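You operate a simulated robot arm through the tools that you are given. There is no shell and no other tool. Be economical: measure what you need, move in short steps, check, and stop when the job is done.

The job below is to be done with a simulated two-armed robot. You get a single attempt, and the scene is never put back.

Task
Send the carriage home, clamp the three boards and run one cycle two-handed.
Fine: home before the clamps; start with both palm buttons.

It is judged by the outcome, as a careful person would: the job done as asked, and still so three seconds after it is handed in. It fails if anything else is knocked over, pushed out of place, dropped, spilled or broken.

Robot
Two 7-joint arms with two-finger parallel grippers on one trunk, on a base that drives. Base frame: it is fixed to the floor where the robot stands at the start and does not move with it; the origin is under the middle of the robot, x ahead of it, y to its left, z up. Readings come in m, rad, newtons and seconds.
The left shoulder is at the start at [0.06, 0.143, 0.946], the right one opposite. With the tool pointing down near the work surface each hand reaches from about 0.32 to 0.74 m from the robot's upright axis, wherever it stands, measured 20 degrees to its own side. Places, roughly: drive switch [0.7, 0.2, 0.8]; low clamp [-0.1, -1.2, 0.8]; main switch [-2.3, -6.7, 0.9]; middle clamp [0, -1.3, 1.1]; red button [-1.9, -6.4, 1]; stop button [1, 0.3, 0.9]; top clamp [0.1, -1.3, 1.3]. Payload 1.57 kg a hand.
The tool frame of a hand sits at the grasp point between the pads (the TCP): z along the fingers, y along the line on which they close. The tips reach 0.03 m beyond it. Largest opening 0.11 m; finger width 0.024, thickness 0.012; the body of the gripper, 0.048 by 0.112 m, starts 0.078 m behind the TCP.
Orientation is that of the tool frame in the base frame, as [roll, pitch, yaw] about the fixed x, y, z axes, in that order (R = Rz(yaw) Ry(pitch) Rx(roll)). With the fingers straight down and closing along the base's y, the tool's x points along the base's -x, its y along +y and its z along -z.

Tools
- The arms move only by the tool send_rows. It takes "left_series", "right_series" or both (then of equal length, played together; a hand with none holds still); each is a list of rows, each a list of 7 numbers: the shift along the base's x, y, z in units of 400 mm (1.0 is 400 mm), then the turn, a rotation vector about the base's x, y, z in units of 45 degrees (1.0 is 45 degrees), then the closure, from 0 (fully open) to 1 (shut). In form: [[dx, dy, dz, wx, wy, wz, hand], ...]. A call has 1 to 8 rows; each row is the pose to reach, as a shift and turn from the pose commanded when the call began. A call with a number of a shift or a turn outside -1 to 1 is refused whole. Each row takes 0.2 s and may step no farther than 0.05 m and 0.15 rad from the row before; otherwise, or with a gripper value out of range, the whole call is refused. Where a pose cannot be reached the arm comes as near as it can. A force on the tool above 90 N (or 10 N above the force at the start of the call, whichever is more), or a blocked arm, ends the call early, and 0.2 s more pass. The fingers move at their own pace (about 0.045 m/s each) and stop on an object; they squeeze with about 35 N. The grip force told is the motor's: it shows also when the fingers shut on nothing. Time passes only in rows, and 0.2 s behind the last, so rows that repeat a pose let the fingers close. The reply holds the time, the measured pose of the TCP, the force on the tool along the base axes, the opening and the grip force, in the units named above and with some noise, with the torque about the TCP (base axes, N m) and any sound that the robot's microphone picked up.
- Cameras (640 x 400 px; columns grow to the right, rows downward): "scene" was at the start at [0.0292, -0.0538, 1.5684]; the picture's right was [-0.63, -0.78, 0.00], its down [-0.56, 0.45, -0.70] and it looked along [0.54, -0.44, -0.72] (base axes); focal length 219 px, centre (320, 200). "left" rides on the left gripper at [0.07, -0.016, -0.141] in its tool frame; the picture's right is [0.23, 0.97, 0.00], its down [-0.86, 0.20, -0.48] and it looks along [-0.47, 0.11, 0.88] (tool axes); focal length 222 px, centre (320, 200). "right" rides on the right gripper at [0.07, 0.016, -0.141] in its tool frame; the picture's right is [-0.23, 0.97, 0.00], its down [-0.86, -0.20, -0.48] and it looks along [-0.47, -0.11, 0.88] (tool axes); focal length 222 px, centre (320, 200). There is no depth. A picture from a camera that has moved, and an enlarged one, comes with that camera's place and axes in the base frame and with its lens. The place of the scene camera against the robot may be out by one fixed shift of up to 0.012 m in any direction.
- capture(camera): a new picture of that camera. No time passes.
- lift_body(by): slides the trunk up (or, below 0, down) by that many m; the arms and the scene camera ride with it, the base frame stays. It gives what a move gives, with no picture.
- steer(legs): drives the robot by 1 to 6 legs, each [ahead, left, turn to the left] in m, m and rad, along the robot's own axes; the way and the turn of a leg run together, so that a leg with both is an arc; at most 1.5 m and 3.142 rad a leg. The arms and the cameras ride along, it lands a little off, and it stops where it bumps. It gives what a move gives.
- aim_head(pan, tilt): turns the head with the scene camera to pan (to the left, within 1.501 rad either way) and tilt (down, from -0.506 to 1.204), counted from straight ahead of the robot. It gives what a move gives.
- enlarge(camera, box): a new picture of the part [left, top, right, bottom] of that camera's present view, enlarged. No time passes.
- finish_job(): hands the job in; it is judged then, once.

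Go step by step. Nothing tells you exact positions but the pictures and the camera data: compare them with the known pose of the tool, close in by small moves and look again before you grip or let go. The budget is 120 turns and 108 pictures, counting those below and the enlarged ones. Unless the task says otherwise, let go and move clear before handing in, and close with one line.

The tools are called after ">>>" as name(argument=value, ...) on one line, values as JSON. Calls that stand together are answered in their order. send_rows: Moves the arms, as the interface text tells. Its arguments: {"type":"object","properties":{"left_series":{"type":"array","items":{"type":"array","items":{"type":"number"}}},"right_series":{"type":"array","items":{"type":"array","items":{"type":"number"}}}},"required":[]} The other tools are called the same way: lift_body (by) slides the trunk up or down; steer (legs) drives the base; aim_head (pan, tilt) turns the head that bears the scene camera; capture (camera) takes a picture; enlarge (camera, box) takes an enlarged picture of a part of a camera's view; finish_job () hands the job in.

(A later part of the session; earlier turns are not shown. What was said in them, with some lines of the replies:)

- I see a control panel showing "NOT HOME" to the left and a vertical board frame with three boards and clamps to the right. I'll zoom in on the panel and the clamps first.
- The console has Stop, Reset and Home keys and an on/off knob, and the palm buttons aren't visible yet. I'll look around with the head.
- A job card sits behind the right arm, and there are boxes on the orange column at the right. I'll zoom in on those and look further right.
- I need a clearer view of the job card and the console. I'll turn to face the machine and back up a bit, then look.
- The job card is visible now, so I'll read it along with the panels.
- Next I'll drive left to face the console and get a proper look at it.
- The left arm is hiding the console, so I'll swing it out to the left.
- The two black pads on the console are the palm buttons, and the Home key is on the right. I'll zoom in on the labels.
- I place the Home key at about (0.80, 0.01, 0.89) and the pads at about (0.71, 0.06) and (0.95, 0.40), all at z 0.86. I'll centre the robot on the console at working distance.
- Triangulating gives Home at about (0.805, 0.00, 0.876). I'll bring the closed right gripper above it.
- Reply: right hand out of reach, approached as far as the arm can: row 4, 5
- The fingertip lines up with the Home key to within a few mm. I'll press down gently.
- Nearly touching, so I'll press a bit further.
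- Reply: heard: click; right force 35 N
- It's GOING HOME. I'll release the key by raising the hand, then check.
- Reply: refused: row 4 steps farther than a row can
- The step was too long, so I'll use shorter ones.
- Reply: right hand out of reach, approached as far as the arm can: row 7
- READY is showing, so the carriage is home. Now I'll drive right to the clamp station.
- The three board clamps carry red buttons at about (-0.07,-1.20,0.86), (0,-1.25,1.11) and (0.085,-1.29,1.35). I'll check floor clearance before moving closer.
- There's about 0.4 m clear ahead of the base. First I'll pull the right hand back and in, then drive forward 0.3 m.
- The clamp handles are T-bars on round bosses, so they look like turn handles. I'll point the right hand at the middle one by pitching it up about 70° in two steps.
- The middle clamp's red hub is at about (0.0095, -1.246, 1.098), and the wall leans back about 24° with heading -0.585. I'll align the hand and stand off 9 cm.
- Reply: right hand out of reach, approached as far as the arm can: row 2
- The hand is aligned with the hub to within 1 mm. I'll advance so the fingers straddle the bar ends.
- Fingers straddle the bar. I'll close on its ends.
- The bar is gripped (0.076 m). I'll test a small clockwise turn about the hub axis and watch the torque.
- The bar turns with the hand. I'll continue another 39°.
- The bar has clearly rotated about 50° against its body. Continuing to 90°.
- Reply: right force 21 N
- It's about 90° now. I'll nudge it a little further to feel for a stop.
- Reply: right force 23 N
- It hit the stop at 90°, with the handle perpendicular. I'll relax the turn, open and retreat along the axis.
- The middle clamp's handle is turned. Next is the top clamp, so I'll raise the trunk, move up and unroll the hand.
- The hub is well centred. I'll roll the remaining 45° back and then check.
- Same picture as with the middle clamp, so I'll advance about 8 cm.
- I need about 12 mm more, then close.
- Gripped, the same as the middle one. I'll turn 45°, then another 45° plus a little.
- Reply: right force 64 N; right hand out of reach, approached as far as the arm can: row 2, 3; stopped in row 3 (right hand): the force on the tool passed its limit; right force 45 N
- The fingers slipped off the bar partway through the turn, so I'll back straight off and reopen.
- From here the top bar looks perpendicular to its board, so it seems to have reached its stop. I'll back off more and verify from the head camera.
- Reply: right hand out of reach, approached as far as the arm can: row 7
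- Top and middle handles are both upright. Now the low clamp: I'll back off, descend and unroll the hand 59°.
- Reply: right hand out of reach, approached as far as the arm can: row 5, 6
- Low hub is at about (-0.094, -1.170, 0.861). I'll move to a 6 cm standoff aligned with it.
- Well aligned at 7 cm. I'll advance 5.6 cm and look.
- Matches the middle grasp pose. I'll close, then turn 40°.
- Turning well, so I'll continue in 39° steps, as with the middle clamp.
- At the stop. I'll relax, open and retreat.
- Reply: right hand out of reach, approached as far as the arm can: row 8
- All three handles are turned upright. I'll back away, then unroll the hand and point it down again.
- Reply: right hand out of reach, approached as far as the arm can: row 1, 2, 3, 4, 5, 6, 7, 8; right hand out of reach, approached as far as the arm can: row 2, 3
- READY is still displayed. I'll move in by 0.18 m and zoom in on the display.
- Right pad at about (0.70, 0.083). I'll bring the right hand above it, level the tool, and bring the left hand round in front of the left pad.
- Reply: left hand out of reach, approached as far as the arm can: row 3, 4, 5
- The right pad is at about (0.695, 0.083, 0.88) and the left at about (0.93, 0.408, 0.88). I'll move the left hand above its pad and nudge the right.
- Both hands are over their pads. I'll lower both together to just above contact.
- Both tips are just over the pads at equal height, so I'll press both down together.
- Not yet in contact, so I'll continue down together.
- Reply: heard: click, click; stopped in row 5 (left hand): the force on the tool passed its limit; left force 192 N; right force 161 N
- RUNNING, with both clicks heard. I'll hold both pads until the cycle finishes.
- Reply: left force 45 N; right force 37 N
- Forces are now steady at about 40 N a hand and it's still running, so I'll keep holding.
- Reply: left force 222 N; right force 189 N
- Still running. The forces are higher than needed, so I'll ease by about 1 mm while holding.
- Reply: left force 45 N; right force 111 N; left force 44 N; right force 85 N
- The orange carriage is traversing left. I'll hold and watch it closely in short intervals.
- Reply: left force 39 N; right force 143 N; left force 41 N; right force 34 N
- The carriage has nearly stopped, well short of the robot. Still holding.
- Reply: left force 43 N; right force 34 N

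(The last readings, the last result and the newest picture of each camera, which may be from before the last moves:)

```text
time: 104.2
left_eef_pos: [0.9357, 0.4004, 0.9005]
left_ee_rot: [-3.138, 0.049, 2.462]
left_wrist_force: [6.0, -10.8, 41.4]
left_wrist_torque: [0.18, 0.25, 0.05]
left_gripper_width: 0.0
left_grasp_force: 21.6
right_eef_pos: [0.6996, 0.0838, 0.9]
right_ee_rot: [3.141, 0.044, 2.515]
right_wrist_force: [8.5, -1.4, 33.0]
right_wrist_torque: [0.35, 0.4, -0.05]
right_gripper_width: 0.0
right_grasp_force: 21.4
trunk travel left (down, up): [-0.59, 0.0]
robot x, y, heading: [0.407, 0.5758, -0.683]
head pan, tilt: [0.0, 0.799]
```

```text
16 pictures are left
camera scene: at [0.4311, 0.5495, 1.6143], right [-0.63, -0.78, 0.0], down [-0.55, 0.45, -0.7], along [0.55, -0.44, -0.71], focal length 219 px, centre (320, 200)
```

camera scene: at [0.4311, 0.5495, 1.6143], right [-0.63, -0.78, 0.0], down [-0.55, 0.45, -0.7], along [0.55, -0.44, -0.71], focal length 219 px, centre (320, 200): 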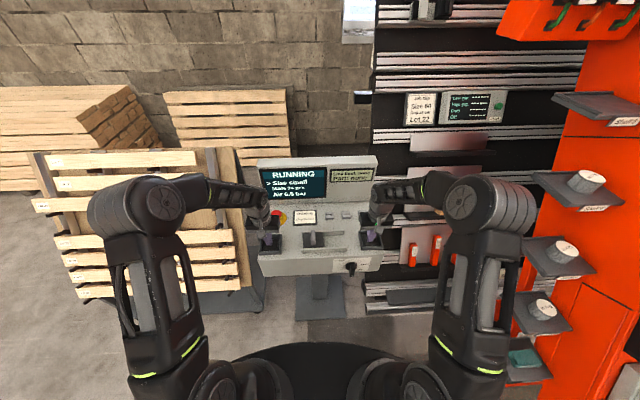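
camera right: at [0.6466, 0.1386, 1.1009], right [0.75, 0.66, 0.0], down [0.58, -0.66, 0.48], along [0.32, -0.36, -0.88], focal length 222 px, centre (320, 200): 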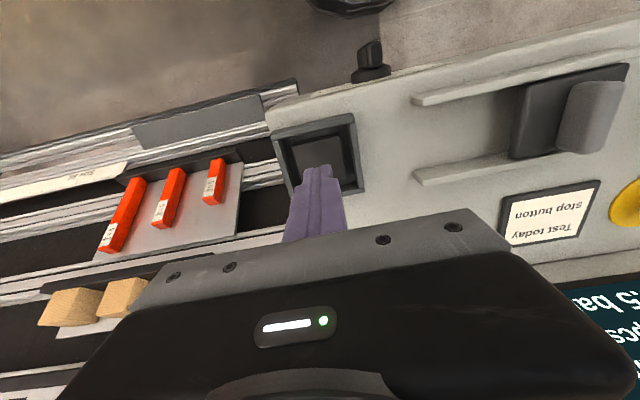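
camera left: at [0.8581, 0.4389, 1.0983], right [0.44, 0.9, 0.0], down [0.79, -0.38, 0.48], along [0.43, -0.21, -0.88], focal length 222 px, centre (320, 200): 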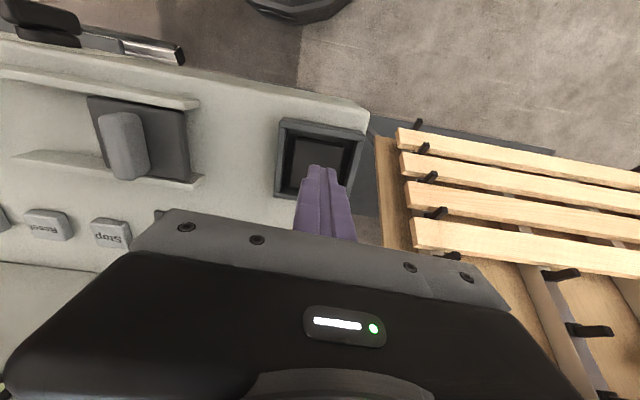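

Dwelling at the end of its stroke with RUNNING still shown. Holding on.

>>> send_rows(left_series=[[0, 0, 0, 0, 0, 0, 1], [0, 0, 0, 0, 0, 0, 1], [0, 0, 0, 0, 0, 0, 1], [0, 0, 0, 0, 0, 0, 1], [0, 0, 0, 0, 0, 0, 1], [0, 0, 0, 0, 0, 0, 1], [0, 0, 0, 0, 0, 0, 1], [0, 0, 0, 0, 0, 0, 1]], right_series=[[0, 0, 0, 0, 0, 0, 1], [0, 0, 0, 0, 0, 0, 1], [0, 0, 0, 0, 0, 0, 1], [0, 0, 0, 0, 0, 0, 1], [0, 0, 0, 0, 0, 0, 1], [0, 0, 0, 0, 0, 0, 1], [0, 0, 0, 0, 0, 0, 1], [0, 0, 0, 0, 0, 0, 1]])

>>> capture(camera="scene")

```text
time: 104.5
left_eef_pos: [0.9398, 0.3977, 0.902]
left_ee_rot: [-3.136, 0.053, 2.461]
left_wrist_force: [-3.2, 2.5, 20.6]
left_wrist_torque: [0.23, 0.26, 0.02]
left_gripper_width: 0.0001
left_grasp_force: 21.0
right_eef_pos: [0.7028, 0.0813, 0.9018]
right_ee_rot: [3.141, 0.054, 2.517]
right_wrist_force: [-4.0, 1.7, 21.1]
right_wrist_torque: [0.24, 0.44, -0.02]
right_gripper_width: 0.0
right_grasp_force: 21.2
trunk travel left (down, up): [-0.59, 0.0]
robot x, y, heading: [0.4057, 0.5754, -0.688]
head pan, tilt: [0.0, 0.799]
stopped in row 1 (left hand): the force on the tool passed its limit (the readings are from after the stop); the commanded pose is now the measured one
```

```text
15 pictures are left
camera scene: at [0.4339, 0.5478, 1.6122], right [-0.63, -0.78, 0.0], down [-0.55, 0.45, -0.7], along [0.55, -0.44, -0.71], focal length 219 px, centre (320, 200)
```

scene: 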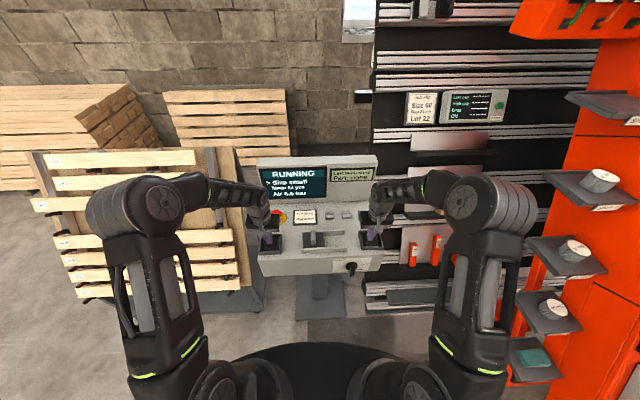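

The carriage is now returning. I'll add a touch of pressure and hold.

>>> send_rows(left_series=[[0, 0, -0.002, 0, 0, 0, 1], [0, 0, -0.002, 0, 0, 0, 1], [0, 0, -0.002, 0, 0, 0, 1], [0, 0, -0.002, 0, 0, 0, 1], [0, 0, -0.002, 0, 0, 0, 1], [0, 0, -0.002, 0, 0, 0, 1]], right_series=[[0, 0, -0.002, 0, 0, 0, 1], [0, 0, -0.002, 0, 0, 0, 1], [0, 0, -0.002, 0, 0, 0, 1], [0, 0, -0.002, 0, 0, 0, 1], [0, 0, -0.002, 0, 0, 0, 1], [0, 0, -0.002, 0, 0, 0, 1]])

>>> send_rows(left_series=[[0, 0, 0, 0, 0, 0, 1], [0, 0, 0, 0, 0, 0, 1], [0, 0, 0, 0, 0, 0, 1], [0, 0, 0, 0, 0, 0, 1], [0, 0, 0, 0, 0, 0, 1], [0, 0, 0, 0, 0, 0, 1], [0, 0, 0, 0, 0, 0, 1], [0, 0, 0, 0, 0, 0, 1]], right_series=[[0, 0, 0, 0, 0, 0, 1], [0, 0, 0, 0, 0, 0, 1], [0, 0, 0, 0, 0, 0, 1], [0, 0, 0, 0, 0, 0, 1], [0, 0, 0, 0, 0, 0, 1], [0, 0, 0, 0, 0, 0, 1], [0, 0, 0, 0, 0, 0, 1], [0, 0, 0, 0, 0, 0, 1]])

>>> enlarge(camera="scene", box=[240, 120, 640, 270])

```text
time: 106.0
left_eef_pos: [0.9401, 0.3972, 0.9005]
left_ee_rot: [-3.138, 0.052, 2.463]
left_wrist_force: [0.3, -8.2, 23.4]
left_wrist_torque: [0.11, 0.26, 0.06]
left_gripper_width: 0.0001
left_grasp_force: 21.8
right_eef_pos: [0.7032, 0.0818, 0.9021]
right_ee_rot: [3.139, 0.048, 2.515]
right_wrist_force: [4.6, 3.5, 22.4]
right_wrist_torque: [0.28, 0.3, -0.06]
right_gripper_width: 0.0
right_grasp_force: 21.1
trunk travel left (down, up): [-0.59, 0.0]
robot x, y, heading: [0.4084, 0.573, -0.681]
head pan, tilt: [0.0, 0.799]
```

```text
time: 107.8
left_eef_pos: [0.9396, 0.399, 0.9016]
left_ee_rot: [-3.136, 0.052, 2.465]
left_wrist_force: [-0.3, -5.4, 25.9]
left_wrist_torque: [0.22, 0.23, 0.0]
left_gripper_width: 0.0001
left_grasp_force: 21.3
right_eef_pos: [0.7014, 0.0806, 0.9018]
right_ee_rot: [3.141, 0.05, 2.513]
right_wrist_force: [-12.8, 11.6, 157.9]
right_wrist_torque: [1.05, 0.98, 0.28]
right_gripper_width: 0.0
right_grasp_force: 20.7
trunk travel left (down, up): [-0.59, 0.0]
robot x, y, heading: [0.4066, 0.5778, -0.687]
head pan, tilt: [0.0, 0.799]
```

```text
1.60 times, centred on (440, 195) of scene
camera zoom: at [0.4346, 0.5471, 1.6141], right [-0.63, -0.78, 0.0], down [-0.55, 0.45, -0.7], along [0.54, -0.44, -0.71], focal length 350 px, centre (128, 208)
```

zoom: 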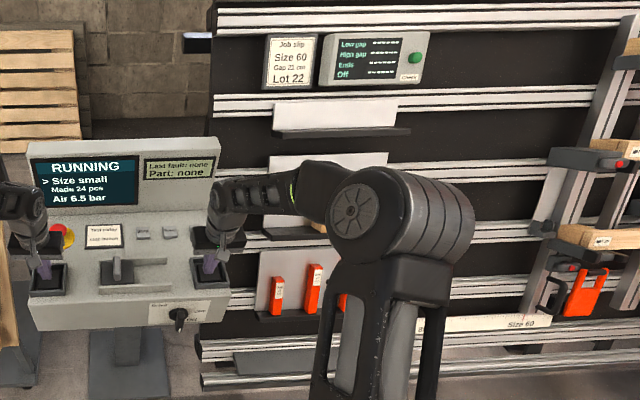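

Still RUNNING, with the carriage going back right. I'll hold a little longer.

>>> send_rows(left_series=[[0, 0, 0, 0, 0, 0, 1], [0, 0, 0, 0, 0, 0, 1], [0, 0, 0, 0, 0, 0, 1], [0, 0, 0, 0, 0, 0, 1], [0, 0, 0, 0, 0, 0, 1], [0, 0, 0, 0, 0, 0, 1]], right_series=[[0, 0, 0, 0, 0, 0, 1], [0, 0, 0, 0, 0, 0, 1], [0, 0, 0, 0, 0, 0, 1], [0, 0, 0, 0, 0, 0, 1], [0, 0, 0, 0, 0, 0, 1], [0, 0, 0, 0, 0, 0, 1]])

>>> enlarge(camera="scene", box=[220, 120, 420, 270])

```text
time: 109.2
left_eef_pos: [0.9376, 0.3983, 0.9014]
left_ee_rot: [-3.138, 0.05, 2.463]
left_wrist_force: [-13.1, 14.6, 162.2]
left_wrist_torque: [0.72, 1.37, -0.38]
left_gripper_width: 0.0
left_grasp_force: 21.1
right_eef_pos: [0.7012, 0.0807, 0.9018]
right_ee_rot: [3.141, 0.049, 2.513]
right_wrist_force: [2.0, -3.0, 22.7]
right_wrist_torque: [0.02, 0.19, 0.01]
right_gripper_width: 0.0
right_grasp_force: 21.4
trunk travel left (down, up): [-0.59, 0.0]
robot x, y, heading: [0.4039, 0.5759, -0.686]
head pan, tilt: [0.0, 0.799]
```

```text
2.67 times, centred on (320, 195) of scene
camera zoom: at [0.4346, 0.5471, 1.6141], right [-0.63, -0.78, 0.0], down [-0.55, 0.45, -0.7], along [0.54, -0.44, -0.71], focal length 584 px, centre (320, 213)
```

zoom: 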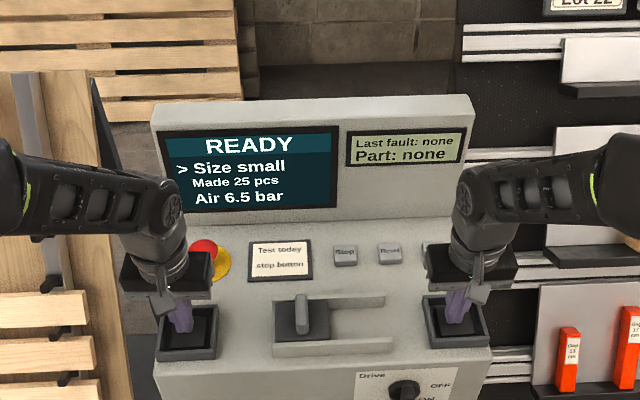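

READY again, made 25 pcs, no fault: one cycle is done. I'll lift both hands clear together.

>>> send_rows(left_series=[[0, 0, 0.04, 0, 0, 0, 1], [0, 0, 0.1, 0, 0, 0, 1], [-0.02, 0.015, 0.19, 0, 0, 0, 1], [-0.06, 0.05, 0.28, 0, 0, 0, 1], [-0.12, 0.1, 0.36, 0, 0, 0, 1], [-0.19, 0.16, 0.42, 0, 0, 0, 1]], right_series=[[0, 0, 0.04, 0, 0, 0, 1], [0, 0, 0.1, 0, 0, 0, 1], [-0.02, 0.015, 0.19, 0, 0, 0, 1], [-0.06, 0.05, 0.28, 0, 0, 0, 1], [-0.12, 0.1, 0.36, 0, 0, 0, 1], [-0.14, 0.12, 0.42, 0, 0, 0, 1]])

>>> steer(legs=[[-0.2, 0, 0]])

>>> enlarge(camera="scene", box=[220, 100, 420, 250])

>>> aim_head(pan=-0.8, tilt=0.4)

>>> capture(camera="scene")

```text
time: 110.5
left_eef_pos: [0.8642, 0.4588, 1.0605]
left_ee_rot: [-3.137, 0.037, 2.462]
left_wrist_force: [0.1, -0.1, -0.3]
left_wrist_torque: [0.02, -0.01, 0.0]
left_gripper_width: 0.0001
left_grasp_force: 21.2
right_eef_pos: [0.6459, 0.1275, 1.0618]
right_ee_rot: [-3.14, 0.037, 2.515]
right_wrist_force: [-0.1, 0.3, -0.6]
right_wrist_torque: [-0.03, 0.0, 0.02]
right_gripper_width: 0.0
right_grasp_force: 21.6
trunk travel left (down, up): [-0.59, 0.0]
robot x, y, heading: [0.4078, 0.5747, -0.682]
head pan, tilt: [0.0, 0.799]
```

```text
time: 112.2
left_eef_pos: [0.7077, 0.589, 1.0603]
left_ee_rot: [-3.138, 0.04, 2.466]
left_wrist_force: [0.7, 0.2, -0.1]
left_wrist_torque: [-0.01, 0.01, 0.02]
left_gripper_width: 0.0
left_grasp_force: 21.2
right_eef_pos: [0.4889, 0.2551, 1.062]
right_ee_rot: [3.14, 0.037, 2.519]
right_wrist_force: [-0.1, 0.0, 0.2]
right_wrist_torque: [-0.04, 0.0, 0.02]
right_gripper_width: 0.0
right_grasp_force: 21.2
trunk travel left (down, up): [-0.59, 0.0]
robot x, y, heading: [0.2526, 0.705, -0.678]
head pan, tilt: [0.0, 0.799]
```

```text
2.67 times, centred on (320, 175) of scene
camera zoom: at [0.2841, 0.6693, 1.6136], right [-0.63, -0.78, 0.0], down [-0.56, 0.45, -0.7], along [0.54, -0.44, -0.72], focal length 584 px, centre (320, 267)
```

zoom: 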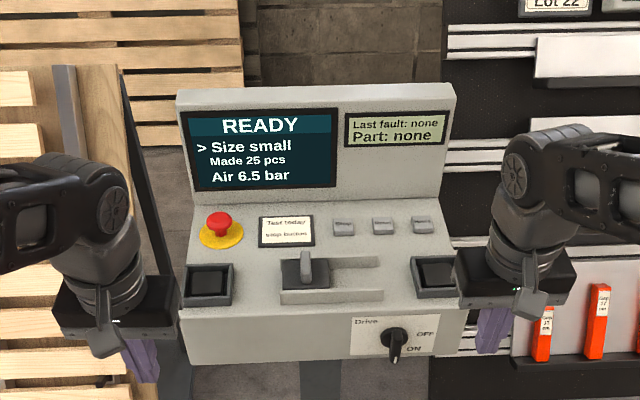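

```text
time: 113.3
left_eef_pos: [0.7076, 0.5875, 1.0592]
left_ee_rot: [-3.139, 0.04, 2.467]
left_wrist_force: [-0.3, -0.2, 0.4]
left_wrist_torque: [-0.01, -0.02, 0.0]
left_gripper_width: 0.0002
left_grasp_force: 20.6
right_eef_pos: [0.4907, 0.2548, 1.0619]
right_ee_rot: [3.14, 0.037, 2.517]
right_wrist_force: [-0.5, -0.3, -0.4]
right_wrist_torque: [-0.01, 0.0, 0.0]
right_gripper_width: 0.0001
right_grasp_force: 21.3
trunk travel left (down, up): [-0.59, 0.0]
robot x, y, heading: [0.2515, 0.7012, -0.681]
head pan, tilt: [-0.799, 0.4]
```

```text
11 pictures are left
camera scene: at [0.2313, 0.6266, 1.6486], right [-1.0, -0.09, 0.0], down [-0.04, 0.39, -0.92], along [0.09, -0.92, -0.39], focal length 219 px, centre (320, 200)
```

scene: 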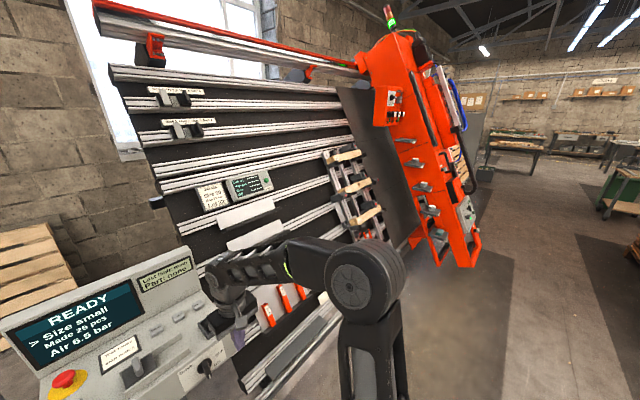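

The carriage is back home. One last check on the boards and clamps.

>>> enlarge(camera="scene", box=[310, 130, 410, 250])

```text
3.33 times, centred on (360, 190) of scene
camera zoom: at [0.2313, 0.6266, 1.6486], right [-1.0, -0.09, 0.0], down [-0.04, 0.39, -0.92], along [0.09, -0.92, -0.39], focal length 730 px, centre (187, 233)
```

zoom: 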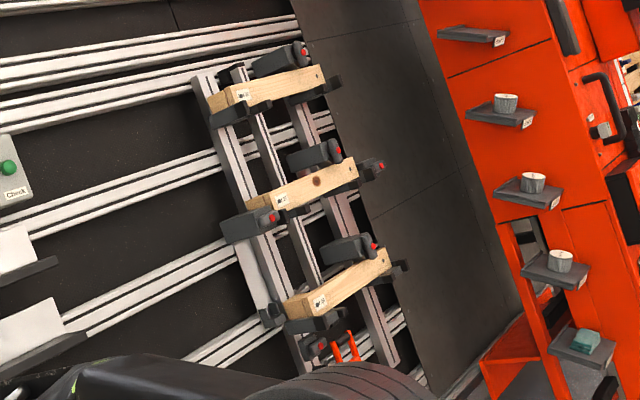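

The boards have been machined and are still in place with the clamp handles upright. Nothing else is disturbed, so I'm handing in.

>>> finish_job()

```text
The job is handed in.
```

The carriage was sent home first, then the three boards were clamped. One cycle was then run with both palm buttons, held down until it finished. The console shows READY, 25 pcs made (24 before) and no fault. The boards are in place, and both hands are clear.
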